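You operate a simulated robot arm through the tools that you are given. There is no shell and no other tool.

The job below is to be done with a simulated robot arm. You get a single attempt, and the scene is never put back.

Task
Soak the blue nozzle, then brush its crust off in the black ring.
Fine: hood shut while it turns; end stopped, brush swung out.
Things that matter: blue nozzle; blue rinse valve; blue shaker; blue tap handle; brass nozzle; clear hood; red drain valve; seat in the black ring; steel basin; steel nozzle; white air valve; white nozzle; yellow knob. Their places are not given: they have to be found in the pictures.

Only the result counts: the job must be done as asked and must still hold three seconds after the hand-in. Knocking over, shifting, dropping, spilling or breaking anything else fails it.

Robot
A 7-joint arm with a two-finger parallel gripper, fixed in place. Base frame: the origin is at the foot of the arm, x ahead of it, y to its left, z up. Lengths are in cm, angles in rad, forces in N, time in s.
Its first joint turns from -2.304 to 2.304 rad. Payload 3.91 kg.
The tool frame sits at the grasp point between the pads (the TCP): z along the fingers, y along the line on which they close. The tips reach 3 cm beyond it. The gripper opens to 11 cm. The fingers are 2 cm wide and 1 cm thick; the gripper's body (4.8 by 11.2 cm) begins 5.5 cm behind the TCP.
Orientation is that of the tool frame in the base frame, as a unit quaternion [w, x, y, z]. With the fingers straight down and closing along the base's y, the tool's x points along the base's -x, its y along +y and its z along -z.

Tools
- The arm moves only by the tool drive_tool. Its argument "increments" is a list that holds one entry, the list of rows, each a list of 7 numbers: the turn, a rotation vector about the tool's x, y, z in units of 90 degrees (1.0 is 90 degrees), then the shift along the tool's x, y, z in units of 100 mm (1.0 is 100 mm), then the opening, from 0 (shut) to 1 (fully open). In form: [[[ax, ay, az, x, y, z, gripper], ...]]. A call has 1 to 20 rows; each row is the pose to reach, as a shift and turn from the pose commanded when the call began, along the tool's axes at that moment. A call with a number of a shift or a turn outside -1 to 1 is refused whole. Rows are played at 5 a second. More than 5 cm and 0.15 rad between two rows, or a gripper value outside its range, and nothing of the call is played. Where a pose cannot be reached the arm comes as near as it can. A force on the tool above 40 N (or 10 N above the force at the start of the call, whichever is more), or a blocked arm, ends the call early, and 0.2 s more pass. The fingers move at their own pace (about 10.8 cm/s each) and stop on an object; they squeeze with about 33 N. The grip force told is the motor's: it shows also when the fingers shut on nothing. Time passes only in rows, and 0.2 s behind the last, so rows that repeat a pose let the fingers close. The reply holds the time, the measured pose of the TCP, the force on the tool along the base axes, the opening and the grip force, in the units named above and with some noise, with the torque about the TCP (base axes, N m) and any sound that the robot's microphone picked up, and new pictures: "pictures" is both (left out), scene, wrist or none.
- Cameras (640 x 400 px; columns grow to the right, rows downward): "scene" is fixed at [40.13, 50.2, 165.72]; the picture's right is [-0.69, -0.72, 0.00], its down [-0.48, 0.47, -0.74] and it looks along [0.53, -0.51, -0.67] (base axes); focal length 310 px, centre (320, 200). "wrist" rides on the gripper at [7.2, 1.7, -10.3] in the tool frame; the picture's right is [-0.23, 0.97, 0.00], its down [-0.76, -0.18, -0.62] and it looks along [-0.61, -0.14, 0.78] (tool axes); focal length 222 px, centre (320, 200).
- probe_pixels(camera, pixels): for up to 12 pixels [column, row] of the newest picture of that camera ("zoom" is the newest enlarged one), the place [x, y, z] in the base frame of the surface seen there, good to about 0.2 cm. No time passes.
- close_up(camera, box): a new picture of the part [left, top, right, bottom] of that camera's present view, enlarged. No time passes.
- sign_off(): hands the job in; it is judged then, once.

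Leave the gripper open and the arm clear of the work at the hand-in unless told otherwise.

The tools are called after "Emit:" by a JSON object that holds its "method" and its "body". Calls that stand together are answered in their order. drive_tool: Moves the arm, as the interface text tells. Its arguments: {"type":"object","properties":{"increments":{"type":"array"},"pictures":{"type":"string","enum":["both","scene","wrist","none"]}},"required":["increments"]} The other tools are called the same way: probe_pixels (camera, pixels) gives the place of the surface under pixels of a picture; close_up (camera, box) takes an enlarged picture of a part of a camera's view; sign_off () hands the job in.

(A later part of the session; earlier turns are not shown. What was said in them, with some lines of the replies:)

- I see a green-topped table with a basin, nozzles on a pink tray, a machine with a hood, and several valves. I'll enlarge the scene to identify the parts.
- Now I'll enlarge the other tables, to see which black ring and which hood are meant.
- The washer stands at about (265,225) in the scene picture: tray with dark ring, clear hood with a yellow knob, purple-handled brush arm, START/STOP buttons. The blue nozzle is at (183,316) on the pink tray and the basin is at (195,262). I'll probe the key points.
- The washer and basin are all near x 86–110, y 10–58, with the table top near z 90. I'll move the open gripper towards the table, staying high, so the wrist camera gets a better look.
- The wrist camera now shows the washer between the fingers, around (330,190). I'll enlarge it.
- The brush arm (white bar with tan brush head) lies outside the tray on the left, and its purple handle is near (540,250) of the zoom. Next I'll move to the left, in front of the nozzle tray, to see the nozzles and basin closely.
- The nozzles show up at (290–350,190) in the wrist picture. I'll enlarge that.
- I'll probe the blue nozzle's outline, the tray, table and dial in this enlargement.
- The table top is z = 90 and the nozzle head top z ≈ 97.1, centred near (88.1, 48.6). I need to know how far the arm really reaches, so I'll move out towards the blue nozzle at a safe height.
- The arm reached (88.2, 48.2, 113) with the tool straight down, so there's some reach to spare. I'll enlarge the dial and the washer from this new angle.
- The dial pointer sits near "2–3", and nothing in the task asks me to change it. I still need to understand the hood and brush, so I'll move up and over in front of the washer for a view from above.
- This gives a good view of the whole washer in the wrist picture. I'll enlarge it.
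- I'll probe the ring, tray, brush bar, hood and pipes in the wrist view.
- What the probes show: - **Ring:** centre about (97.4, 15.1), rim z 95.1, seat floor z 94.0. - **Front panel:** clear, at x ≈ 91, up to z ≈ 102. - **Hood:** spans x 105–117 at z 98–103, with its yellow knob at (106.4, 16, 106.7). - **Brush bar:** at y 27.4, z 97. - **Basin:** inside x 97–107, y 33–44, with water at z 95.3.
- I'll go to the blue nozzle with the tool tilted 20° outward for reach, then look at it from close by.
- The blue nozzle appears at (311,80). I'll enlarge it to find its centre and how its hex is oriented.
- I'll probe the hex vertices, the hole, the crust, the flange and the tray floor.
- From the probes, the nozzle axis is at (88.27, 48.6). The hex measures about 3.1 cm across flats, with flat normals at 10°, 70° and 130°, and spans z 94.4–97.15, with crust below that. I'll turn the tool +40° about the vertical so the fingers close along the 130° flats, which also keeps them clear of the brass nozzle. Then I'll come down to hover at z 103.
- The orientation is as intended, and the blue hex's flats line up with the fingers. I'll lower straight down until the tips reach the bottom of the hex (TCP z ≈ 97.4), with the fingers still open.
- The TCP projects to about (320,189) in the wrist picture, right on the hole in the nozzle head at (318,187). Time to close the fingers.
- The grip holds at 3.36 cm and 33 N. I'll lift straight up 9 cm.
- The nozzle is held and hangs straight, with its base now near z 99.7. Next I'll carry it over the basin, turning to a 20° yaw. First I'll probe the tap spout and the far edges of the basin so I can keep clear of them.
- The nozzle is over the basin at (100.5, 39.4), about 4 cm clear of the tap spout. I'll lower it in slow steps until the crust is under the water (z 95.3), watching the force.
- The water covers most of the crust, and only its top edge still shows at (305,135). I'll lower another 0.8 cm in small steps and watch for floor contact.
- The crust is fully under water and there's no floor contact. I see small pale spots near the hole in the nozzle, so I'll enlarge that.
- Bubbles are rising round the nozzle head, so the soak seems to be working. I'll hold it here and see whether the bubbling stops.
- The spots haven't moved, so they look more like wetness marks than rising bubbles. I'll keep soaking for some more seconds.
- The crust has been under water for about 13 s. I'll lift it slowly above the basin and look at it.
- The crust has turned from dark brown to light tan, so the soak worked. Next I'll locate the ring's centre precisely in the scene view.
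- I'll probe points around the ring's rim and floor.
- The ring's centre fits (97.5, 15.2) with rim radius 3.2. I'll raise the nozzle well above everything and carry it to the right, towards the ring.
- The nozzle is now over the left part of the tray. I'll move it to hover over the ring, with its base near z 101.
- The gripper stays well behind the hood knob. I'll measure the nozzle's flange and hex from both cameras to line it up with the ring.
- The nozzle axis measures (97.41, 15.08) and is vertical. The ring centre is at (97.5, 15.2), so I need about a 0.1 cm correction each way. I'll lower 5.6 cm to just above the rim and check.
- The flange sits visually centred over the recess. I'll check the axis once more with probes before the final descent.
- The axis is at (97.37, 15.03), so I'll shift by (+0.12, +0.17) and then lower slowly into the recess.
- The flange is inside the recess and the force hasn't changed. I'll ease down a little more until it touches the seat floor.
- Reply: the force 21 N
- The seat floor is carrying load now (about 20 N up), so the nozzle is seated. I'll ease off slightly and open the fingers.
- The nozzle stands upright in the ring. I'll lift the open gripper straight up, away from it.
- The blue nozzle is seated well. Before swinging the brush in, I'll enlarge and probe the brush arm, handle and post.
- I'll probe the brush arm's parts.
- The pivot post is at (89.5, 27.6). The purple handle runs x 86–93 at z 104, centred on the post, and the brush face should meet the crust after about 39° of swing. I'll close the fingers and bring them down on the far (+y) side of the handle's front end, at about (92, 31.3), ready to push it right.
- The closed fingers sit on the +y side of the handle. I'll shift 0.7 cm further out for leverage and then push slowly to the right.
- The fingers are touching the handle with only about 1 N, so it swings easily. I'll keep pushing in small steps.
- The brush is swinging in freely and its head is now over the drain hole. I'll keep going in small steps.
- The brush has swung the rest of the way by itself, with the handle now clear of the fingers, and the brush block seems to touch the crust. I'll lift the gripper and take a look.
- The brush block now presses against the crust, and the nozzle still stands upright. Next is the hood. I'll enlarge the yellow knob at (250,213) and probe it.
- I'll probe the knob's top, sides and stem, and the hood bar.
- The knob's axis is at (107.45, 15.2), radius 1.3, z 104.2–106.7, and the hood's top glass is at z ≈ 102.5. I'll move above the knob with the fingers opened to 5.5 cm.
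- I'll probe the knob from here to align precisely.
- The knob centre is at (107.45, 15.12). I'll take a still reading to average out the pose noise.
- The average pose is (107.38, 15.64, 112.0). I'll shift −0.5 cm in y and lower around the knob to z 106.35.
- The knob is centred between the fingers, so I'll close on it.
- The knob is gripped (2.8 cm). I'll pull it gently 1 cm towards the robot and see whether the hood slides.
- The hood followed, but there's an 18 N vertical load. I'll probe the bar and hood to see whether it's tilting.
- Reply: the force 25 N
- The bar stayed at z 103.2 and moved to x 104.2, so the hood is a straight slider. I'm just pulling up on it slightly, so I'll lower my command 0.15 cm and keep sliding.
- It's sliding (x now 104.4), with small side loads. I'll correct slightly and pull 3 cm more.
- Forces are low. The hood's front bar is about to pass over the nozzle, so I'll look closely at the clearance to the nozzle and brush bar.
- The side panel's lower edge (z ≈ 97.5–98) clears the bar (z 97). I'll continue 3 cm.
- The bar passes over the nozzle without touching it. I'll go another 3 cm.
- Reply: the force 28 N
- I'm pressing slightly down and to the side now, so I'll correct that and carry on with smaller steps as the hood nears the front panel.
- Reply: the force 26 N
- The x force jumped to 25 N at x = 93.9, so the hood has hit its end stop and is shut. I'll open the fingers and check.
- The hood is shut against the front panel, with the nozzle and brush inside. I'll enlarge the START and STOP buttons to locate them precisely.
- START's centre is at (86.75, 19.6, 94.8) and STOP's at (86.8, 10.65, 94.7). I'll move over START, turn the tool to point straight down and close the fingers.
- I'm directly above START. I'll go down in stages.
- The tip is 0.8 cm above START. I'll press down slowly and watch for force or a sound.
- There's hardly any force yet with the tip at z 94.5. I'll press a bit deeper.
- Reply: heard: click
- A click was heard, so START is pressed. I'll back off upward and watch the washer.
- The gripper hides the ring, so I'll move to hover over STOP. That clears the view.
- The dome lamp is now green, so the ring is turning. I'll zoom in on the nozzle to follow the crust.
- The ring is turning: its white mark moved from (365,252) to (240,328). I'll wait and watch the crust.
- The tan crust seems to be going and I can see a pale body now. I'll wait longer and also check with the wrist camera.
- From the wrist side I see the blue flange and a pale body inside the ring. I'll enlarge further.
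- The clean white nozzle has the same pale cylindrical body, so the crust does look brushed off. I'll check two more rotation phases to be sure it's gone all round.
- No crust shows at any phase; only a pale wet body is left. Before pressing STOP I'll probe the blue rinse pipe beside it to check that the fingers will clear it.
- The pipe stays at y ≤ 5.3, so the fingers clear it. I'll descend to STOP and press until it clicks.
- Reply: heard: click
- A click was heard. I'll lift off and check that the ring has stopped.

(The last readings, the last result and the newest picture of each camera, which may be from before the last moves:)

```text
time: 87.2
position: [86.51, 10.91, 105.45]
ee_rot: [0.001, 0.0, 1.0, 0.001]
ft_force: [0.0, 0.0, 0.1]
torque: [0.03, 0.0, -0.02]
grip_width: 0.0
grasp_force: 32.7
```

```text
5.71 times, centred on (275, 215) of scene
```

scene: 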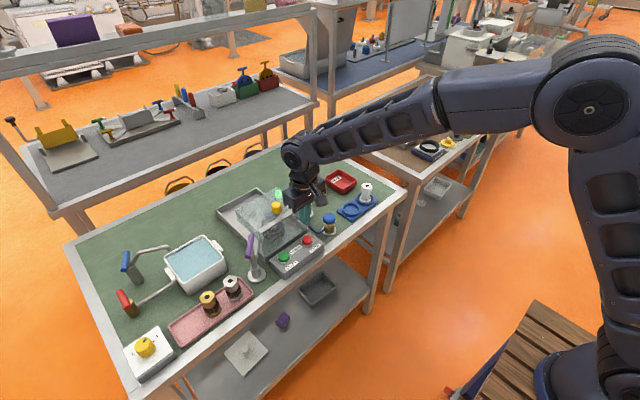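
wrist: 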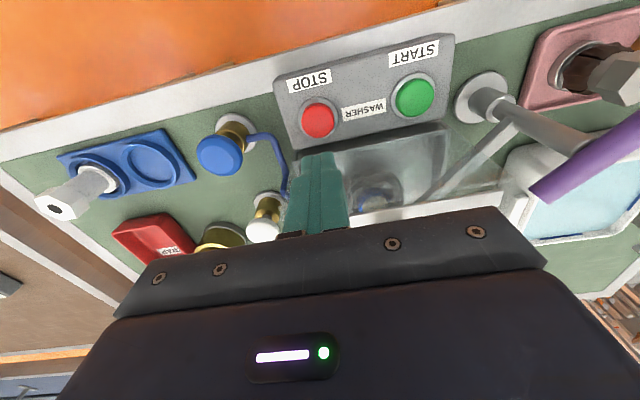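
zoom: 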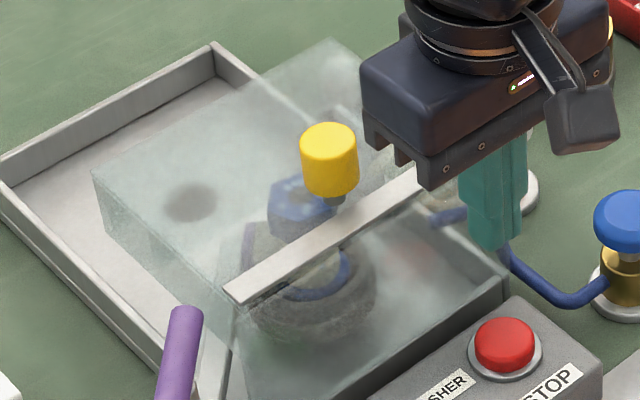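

Two pictures 0.8 s apart are identical, so the ring has stopped. Now I'll swing the brush out by pushing the handle's near end, now at about (86.9, 29.8), back to the right. I'll go round to its +y side at a safe height.

Emit:
{"method": "drive_tool", "body": {"increments": [[[0, 0, 0, 0, 0.2, -0.3, 0], [0, 0, 0, 0, 0.5, -0.6, 0], [0, 0, 0, 0, 0.9, -0.7, 0]]], "pictures": "none"}}

Emit:
{"method": "drive_tool", "body": {"increments": [[[0, 0, 0, 0, 0.4, 0, 0], [0, 0, 0, 0, 0.8, 0, 0], [0, 0, 0, 0, 1.0, 0, 0]]], "pictures": "none"}}

Emit:
{"method": "drive_tool", "body": {"increments": [[[0, 0, 0, -0.03, 0.3, 0, 0], [0, 0, 0, -0.03, 0.35, 0, 0], [0, 0, 0, -0.03, 0.35, 0, 0]]]}}

Emit:
{"method": "close_up", "body": {"camera": "wrist", "box": [130, 40, 370, 210]}}

```text
time: 88.0
position: [86.73, 19.73, 112.61]
ee_rot: [0.0, 0.001, 1.0, 0.0]
ft_force: [-0.3, -1.1, -0.8]
torque: [0.04, 0.0, 0.01]
grip_width: 0.01
grasp_force: 33.1
```

```text
time: 88.8
position: [86.89, 29.8, 112.62]
ee_rot: [-0.001, 0.0, 1.0, 0.0]
ft_force: [-0.7, -0.9, 0.3]
torque: [0.06, 0.03, 0.0]
grip_width: 0.0
grasp_force: 33.6
```

```text
time: 89.6
position: [87.02, 33.09, 112.5]
ee_rot: [0.001, 0.0, 1.0, 0.0]
ft_force: [1.1, -0.3, 0.1]
torque: [0.01, 0.01, -0.02]
grip_width: 0.0
grasp_force: 32.9
```

scene: 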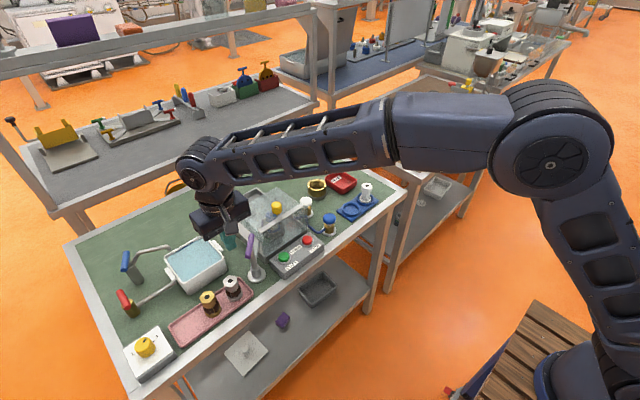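
wrist: 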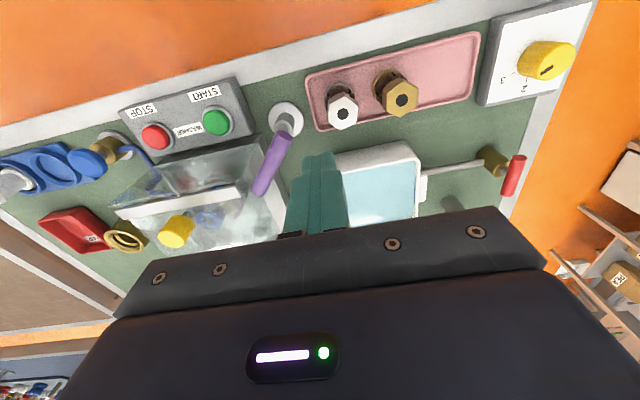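

```text
2.35 times, centred on (250, 125) of wrist
```

zoom: 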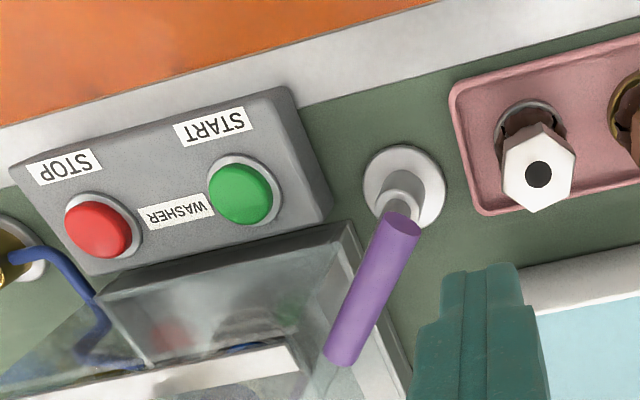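

I'll probe both ends of the handle to find its present position.

Emit:
{"method": "probe_pixels", "body": {"camera": "zoom", "pixels": [[402, 224], [418, 232], [385, 216], [335, 352], [375, 285], [395, 285], [350, 280], [352, 362]]}}

```text
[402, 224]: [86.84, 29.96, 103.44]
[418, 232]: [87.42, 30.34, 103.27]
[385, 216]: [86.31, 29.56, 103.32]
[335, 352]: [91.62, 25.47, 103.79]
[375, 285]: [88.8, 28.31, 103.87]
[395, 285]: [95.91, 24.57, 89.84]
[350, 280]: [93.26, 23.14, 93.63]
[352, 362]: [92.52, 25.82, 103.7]
```

The handle sits as expected, with its near end's +y corner at (87.4, 30.3). I'll lower beside it and push −y in small steps.

Emit:
{"method": "drive_tool", "body": {"increments": [[[0, 0, 0, 0, 0, 0.35, 0], [0, 0, 0, 0, 0, 0.7, 0], [0, 0, 0, 0, -0.1, 0.7, 0], [0, 0, 0, 0, -0.13, 0.7, 0], [0, 0, 0, 0, -0.16, 0.7, 0], [0, 0, 0, 0, -0.19, 0.7, 0], [0, 0, 0, 0, -0.22, 0.7, 0]]]}}

Emit:
{"method": "close_up", "body": {"camera": "wrist", "box": [130, 40, 370, 210]}}

```text
time: 91.2
position: [86.85, 31.5, 105.41]
ee_rot: [-0.001, -0.001, 1.0, 0.002]
ft_force: [-18.1, 23.3, -2.6]
torque: [0.52, 0.34, -0.18]
grip_width: 0.0
grasp_force: 32.9
```

scene: 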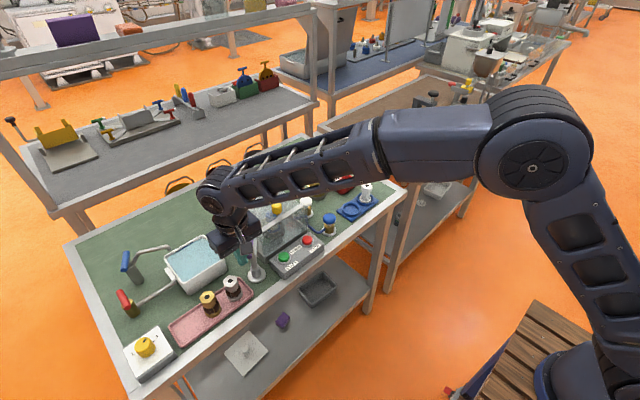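
wrist: 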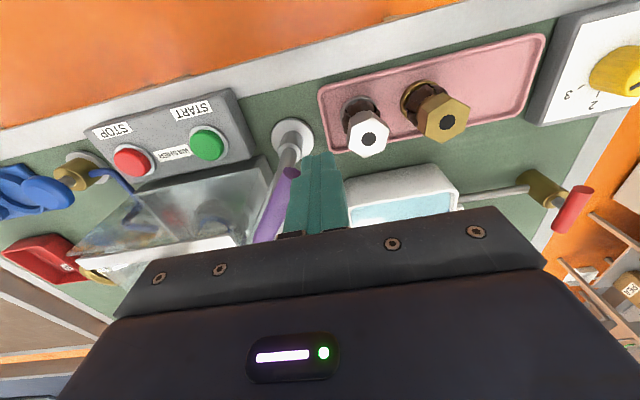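

```text
2.35 times, centred on (250, 125) of wrist
```

zoom: 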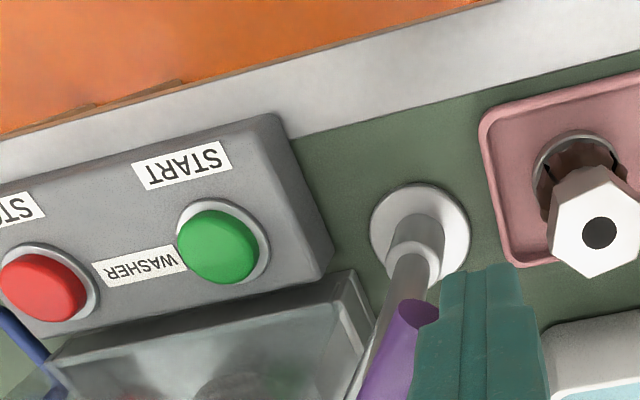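

I'm pushing on the handle's corner, and friction sends the force straight through the pivot (−18, +23 N), so it's not turning. I'll ease off and move along the handle's own arc instead, towards −x and −y together.

Emit:
{"method": "drive_tool", "body": {"increments": [[[0, 0, 0, 0, 0.03, 0, 0], [0, 0, 0, 0.018, 0.015, 0, 0], [0, 0, 0, 0.036, -0.002, 0, 0], [0, 0, 0, 0.052, -0.02, 0, 0], [0, 0, 0, 0.068, -0.039, 0, 0]]]}}

Emit:
{"method": "close_up", "body": {"camera": "scene", "box": [205, 190, 315, 275]}}

```text
time: 92.4
position: [86.48, 30.43, 105.29]
ee_rot: [0.002, 0.0, 1.0, -0.001]
ft_force: [0.3, -0.7, 0.1]
torque: [0.0, -0.02, 0.02]
grip_width: 0.01
grasp_force: 33.2
```

scene: 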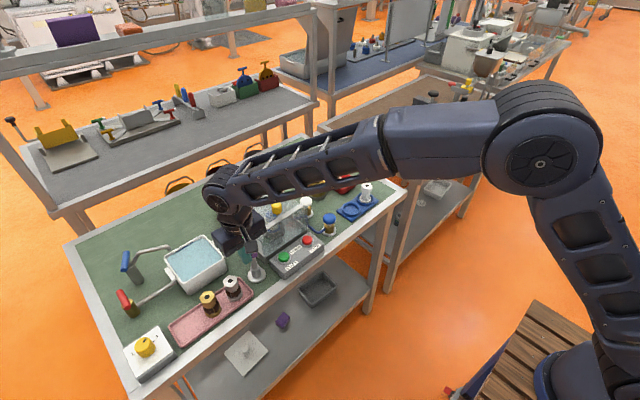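
wrist: 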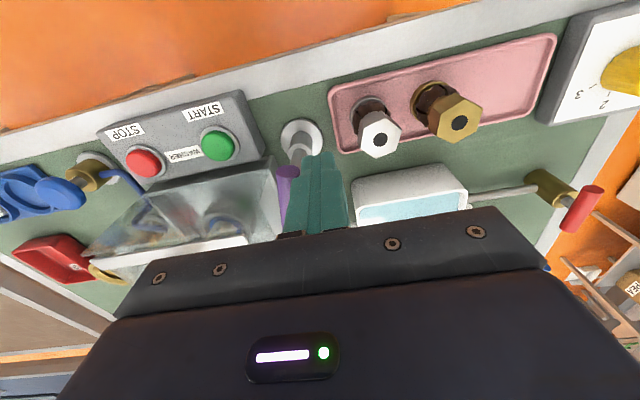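

```text
4.71 times, centred on (260, 232) of scene
```

zoom: 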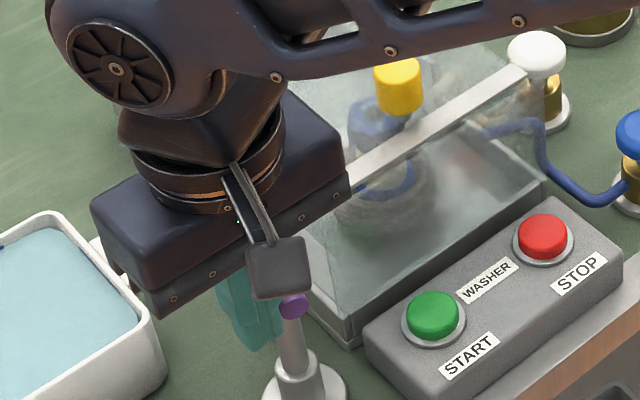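

The force dropped to zero and the handle is turning. I'll finish the arc.

Emit:
{"method": "drive_tool", "body": {"increments": [[[0, 0, 0, 0.013, -0.02, 0, 0], [0, 0, 0, 0.026, -0.041, 0, 0], [0, 0, 0, 0.036, -0.063, 0, 0], [0, 0, 0, 0.046, -0.085, 0, 0], [0, 0, 0, 0.053, -0.108, 0, 0], [0, 0, 0, 0.06, -0.125, 0, 0]]], "pictures": "wrist"}}

Emit:
{"method": "close_up", "body": {"camera": "wrist", "box": [160, 60, 400, 220]}}

```text
time: 93.8
position: [85.7, 29.36, 105.43]
ee_rot: [0.0, 0.0, 1.0, 0.0]
ft_force: [0.9, -0.1, -0.4]
torque: [0.02, -0.02, 0.01]
grip_width: 0.0
grasp_force: 32.8
```

wrist: 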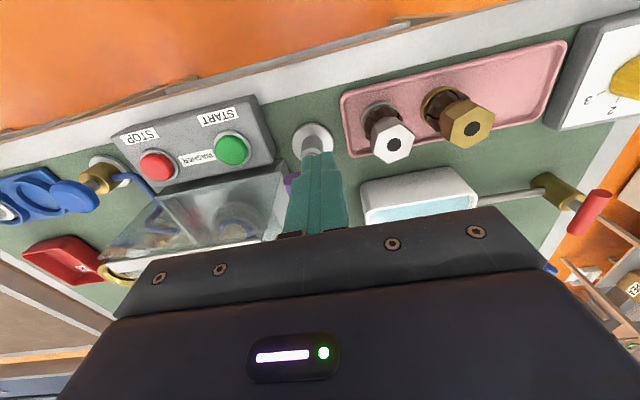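

```text
2.50 times, centred on (280, 140) of wrist
```

zoom: 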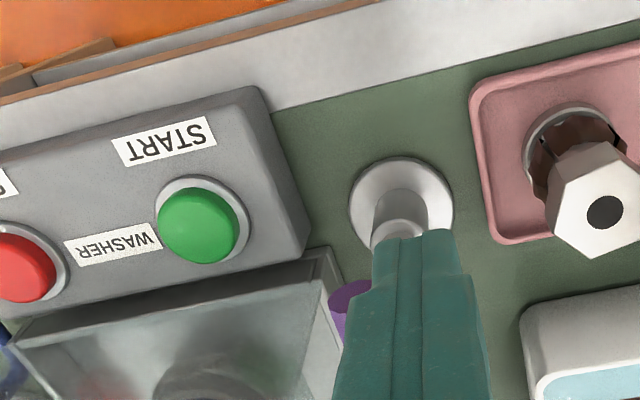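

The handle's near end is now to the right of the fingers, so it swung on past. I'll raise the gripper and look.

Emit:
{"method": "drive_tool", "body": {"increments": [[[0, 0, 0, 0, 0.05, 0, 0], [0, 0, 0, 0, 0.1, -0.4, 0], [0, 0, 0, 0, 0.1, -0.8, 0]]]}}

Emit:
{"method": "close_up", "body": {"camera": "wrist", "box": [160, 60, 400, 220]}}

Emit:
{"method": "close_up", "body": {"camera": "scene", "box": [205, 190, 315, 275]}}

```text
time: 94.6
position: [85.41, 30.36, 113.38]
ee_rot: [-0.001, 0.0, 1.0, -0.001]
ft_force: [1.2, 0.5, -0.5]
torque: [-0.01, 0.04, 0.02]
grip_width: 0.0
grasp_force: 33.0
```

scene: 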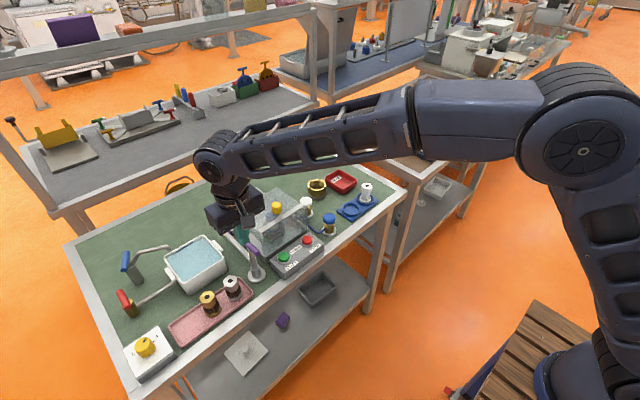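
wrist: 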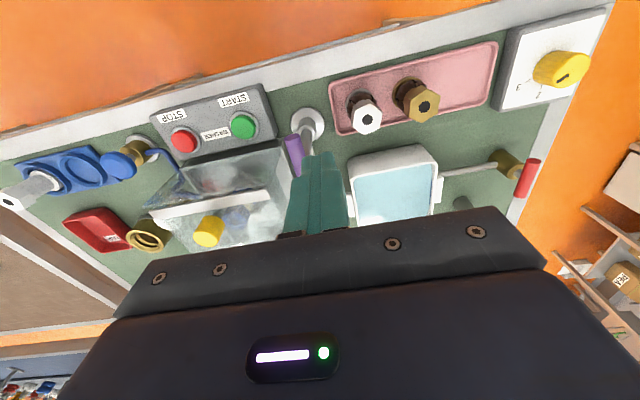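

```text
2.50 times, centred on (280, 140) of wrist
```

zoom: 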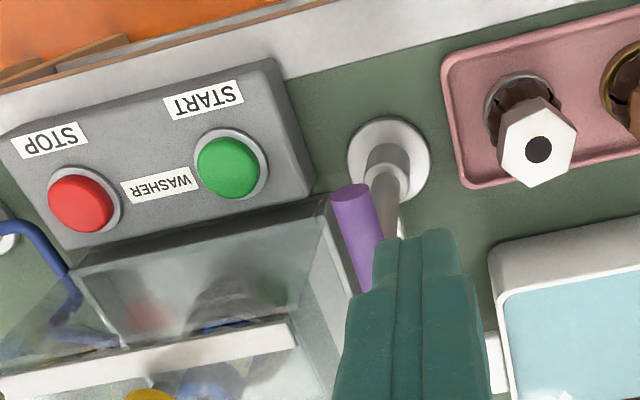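

```text
4.71 times, centred on (260, 232) of scene
```

zoom: 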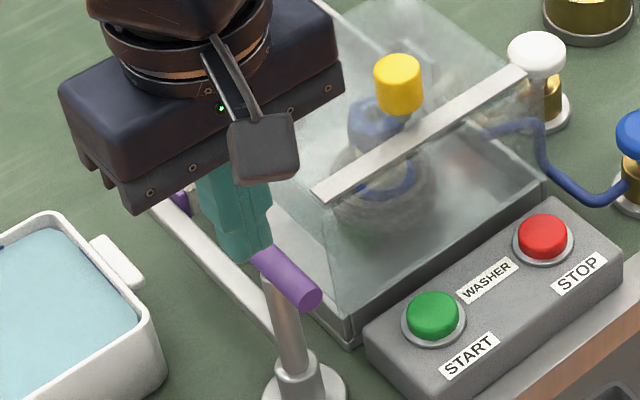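

The brush bar lies outside the tray again. I'll back the arm away, opening the gripper, to get a clear view of everything.

Emit:
{"method": "drive_tool", "body": {"increments": [[[0, 0, 0, 0.1, 0, -0.3, 0.2], [0, 0, 0, 0.4, 0, -0.55, 0.5], [0, 0, 0, 0.7, -0.2, -0.8, 0.8], [0, 0, 0, 1.0, -0.4, -1.0, 1.0]]], "pictures": "none"}}

Emit:
{"method": "drive_tool", "body": {"increments": [[[0, 0, 0, 0.3, -0.25, -0.2, 1], [0, 0, 0, 0.6, -0.5, -0.4, 1], [0, 0, 0, 0.9, -0.8, -0.6, 1]]]}}

Emit:
{"method": "close_up", "body": {"camera": "scene", "box": [205, 175, 325, 285]}}

Emit:
{"method": "close_up", "body": {"camera": "scene", "box": [245, 195, 301, 240]}}

```text
time: 95.6
position: [75.95, 26.21, 123.66]
ee_rot: [-0.001, -0.001, 1.0, 0.0]
ft_force: [0.1, 0.2, -1.2]
torque: [-0.04, 0.04, 0.03]
grip_width: 11.0
grasp_force: 0.0
```

```text
time: 96.4
position: [66.77, 18.24, 129.29]
ee_rot: [-0.001, 0.0, 1.0, 0.0]
ft_force: [0.6, -0.1, -1.7]
torque: [-0.04, 0.02, -0.03]
grip_width: 11.0
grasp_force: 0.0
```

scene: 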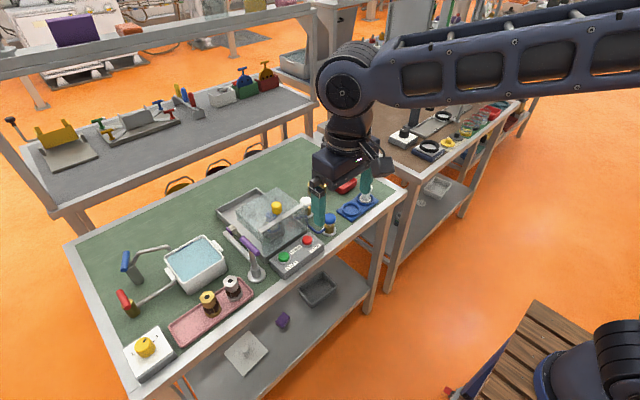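
wrist: 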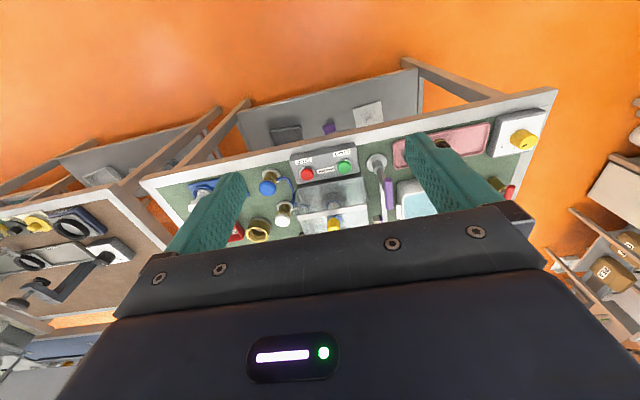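

```text
3.64 times, centred on (265, 230) of scene
```

zoom: 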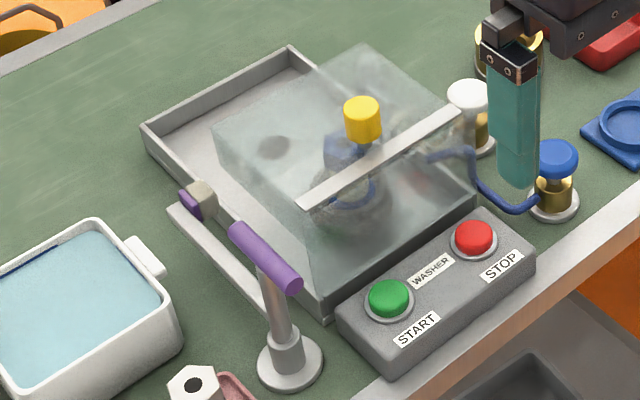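

```text
8.89 times, centred on (273, 218) of scene
```

zoom: 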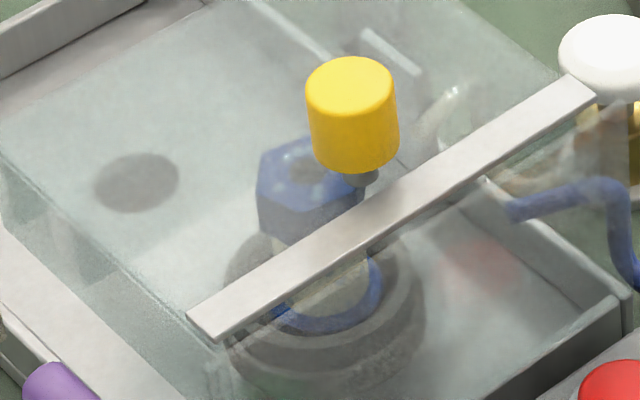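

The brush is fully out, the ring is stopped, and the nozzle stands in the seat with a pale body. I'll double-check with a wrist zoom and probe the body's radius, since the crust was about 1.65 cm in radius.

Emit:
{"method": "probe_pixels", "body": {"camera": "zoom", "pixels": [[335, 290], [350, 280], [320, 300], [365, 270], [268, 245], [300, 170]]}}

Emit:
{"method": "close_up", "body": {"camera": "wrist", "box": [290, 140, 390, 235]}}

Emit:
{"method": "close_up", "body": {"camera": "scene", "box": [262, 212, 294, 236]}}

```text
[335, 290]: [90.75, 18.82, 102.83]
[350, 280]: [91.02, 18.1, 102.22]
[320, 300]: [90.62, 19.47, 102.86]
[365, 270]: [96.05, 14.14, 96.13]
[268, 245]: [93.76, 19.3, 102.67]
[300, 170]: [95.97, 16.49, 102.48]
```

```text
4.21 times, centred on (340, 188) of wrist
```

zoom: 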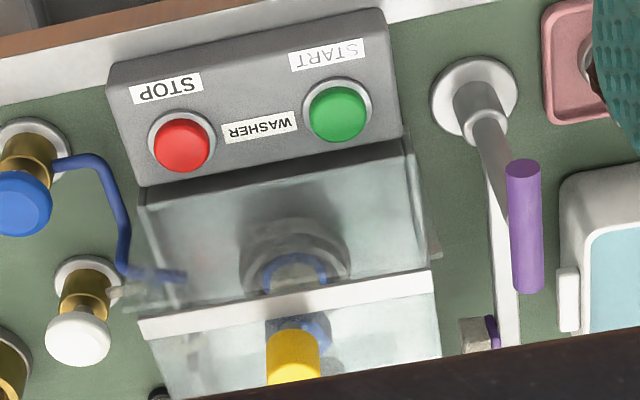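

```text
16.00 times, centred on (278, 224) of scene
```

zoom: 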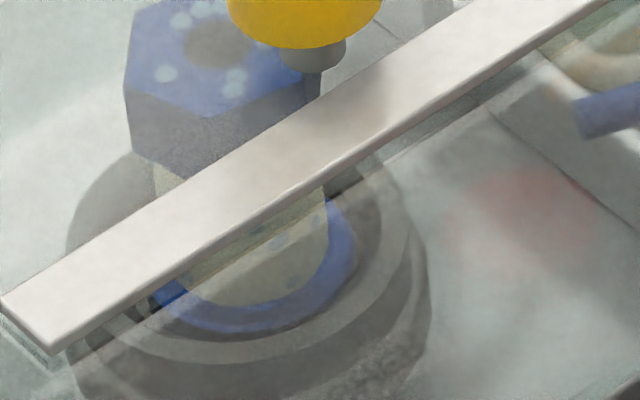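

All the conditions look met:
- **Nozzle:** soaked (the crust turned tan in the water), then brushed clean to a pale body, and standing in the black ring.
- **Hood:** shut the whole time the ring was turning.
- **Washer:** STOP clicked, the ring stands still and the lamp is off.
- **Brush:** swung back outside the tray.
- **Arm:** clear of the work with the gripper open, and nothing else was moved.

I'm handing the job in.

Emit:
{"method": "sign_off", "body": {}}

```text
The job is handed in.
```

I finished the job and handed it in; I haven't seen a verdict on it.

- **Soak:** the blue nozzle's crust was under water in the basin for about 13 seconds and turned from dark brown to light tan.
- **Brushing:** I seated the nozzle in the black ring, swung the brush in, shut the hood and pressed START. The ring turned for about 16 seconds with the hood shut throughout. Through the hood I saw only a clean, pale body at every angle I checked.
- **End state:** I pressed STOP and the ring stands still. The brush is swung back outside the tray, and the hood is still shut. The arm is clear with the gripper open.

When I swung the brush back out, my first push jammed on the corner of its handle at about 23 N. I eased off and pushed along the handle's arc instead. The nozzle stayed upright, and I saw nothing else moved or spilled.
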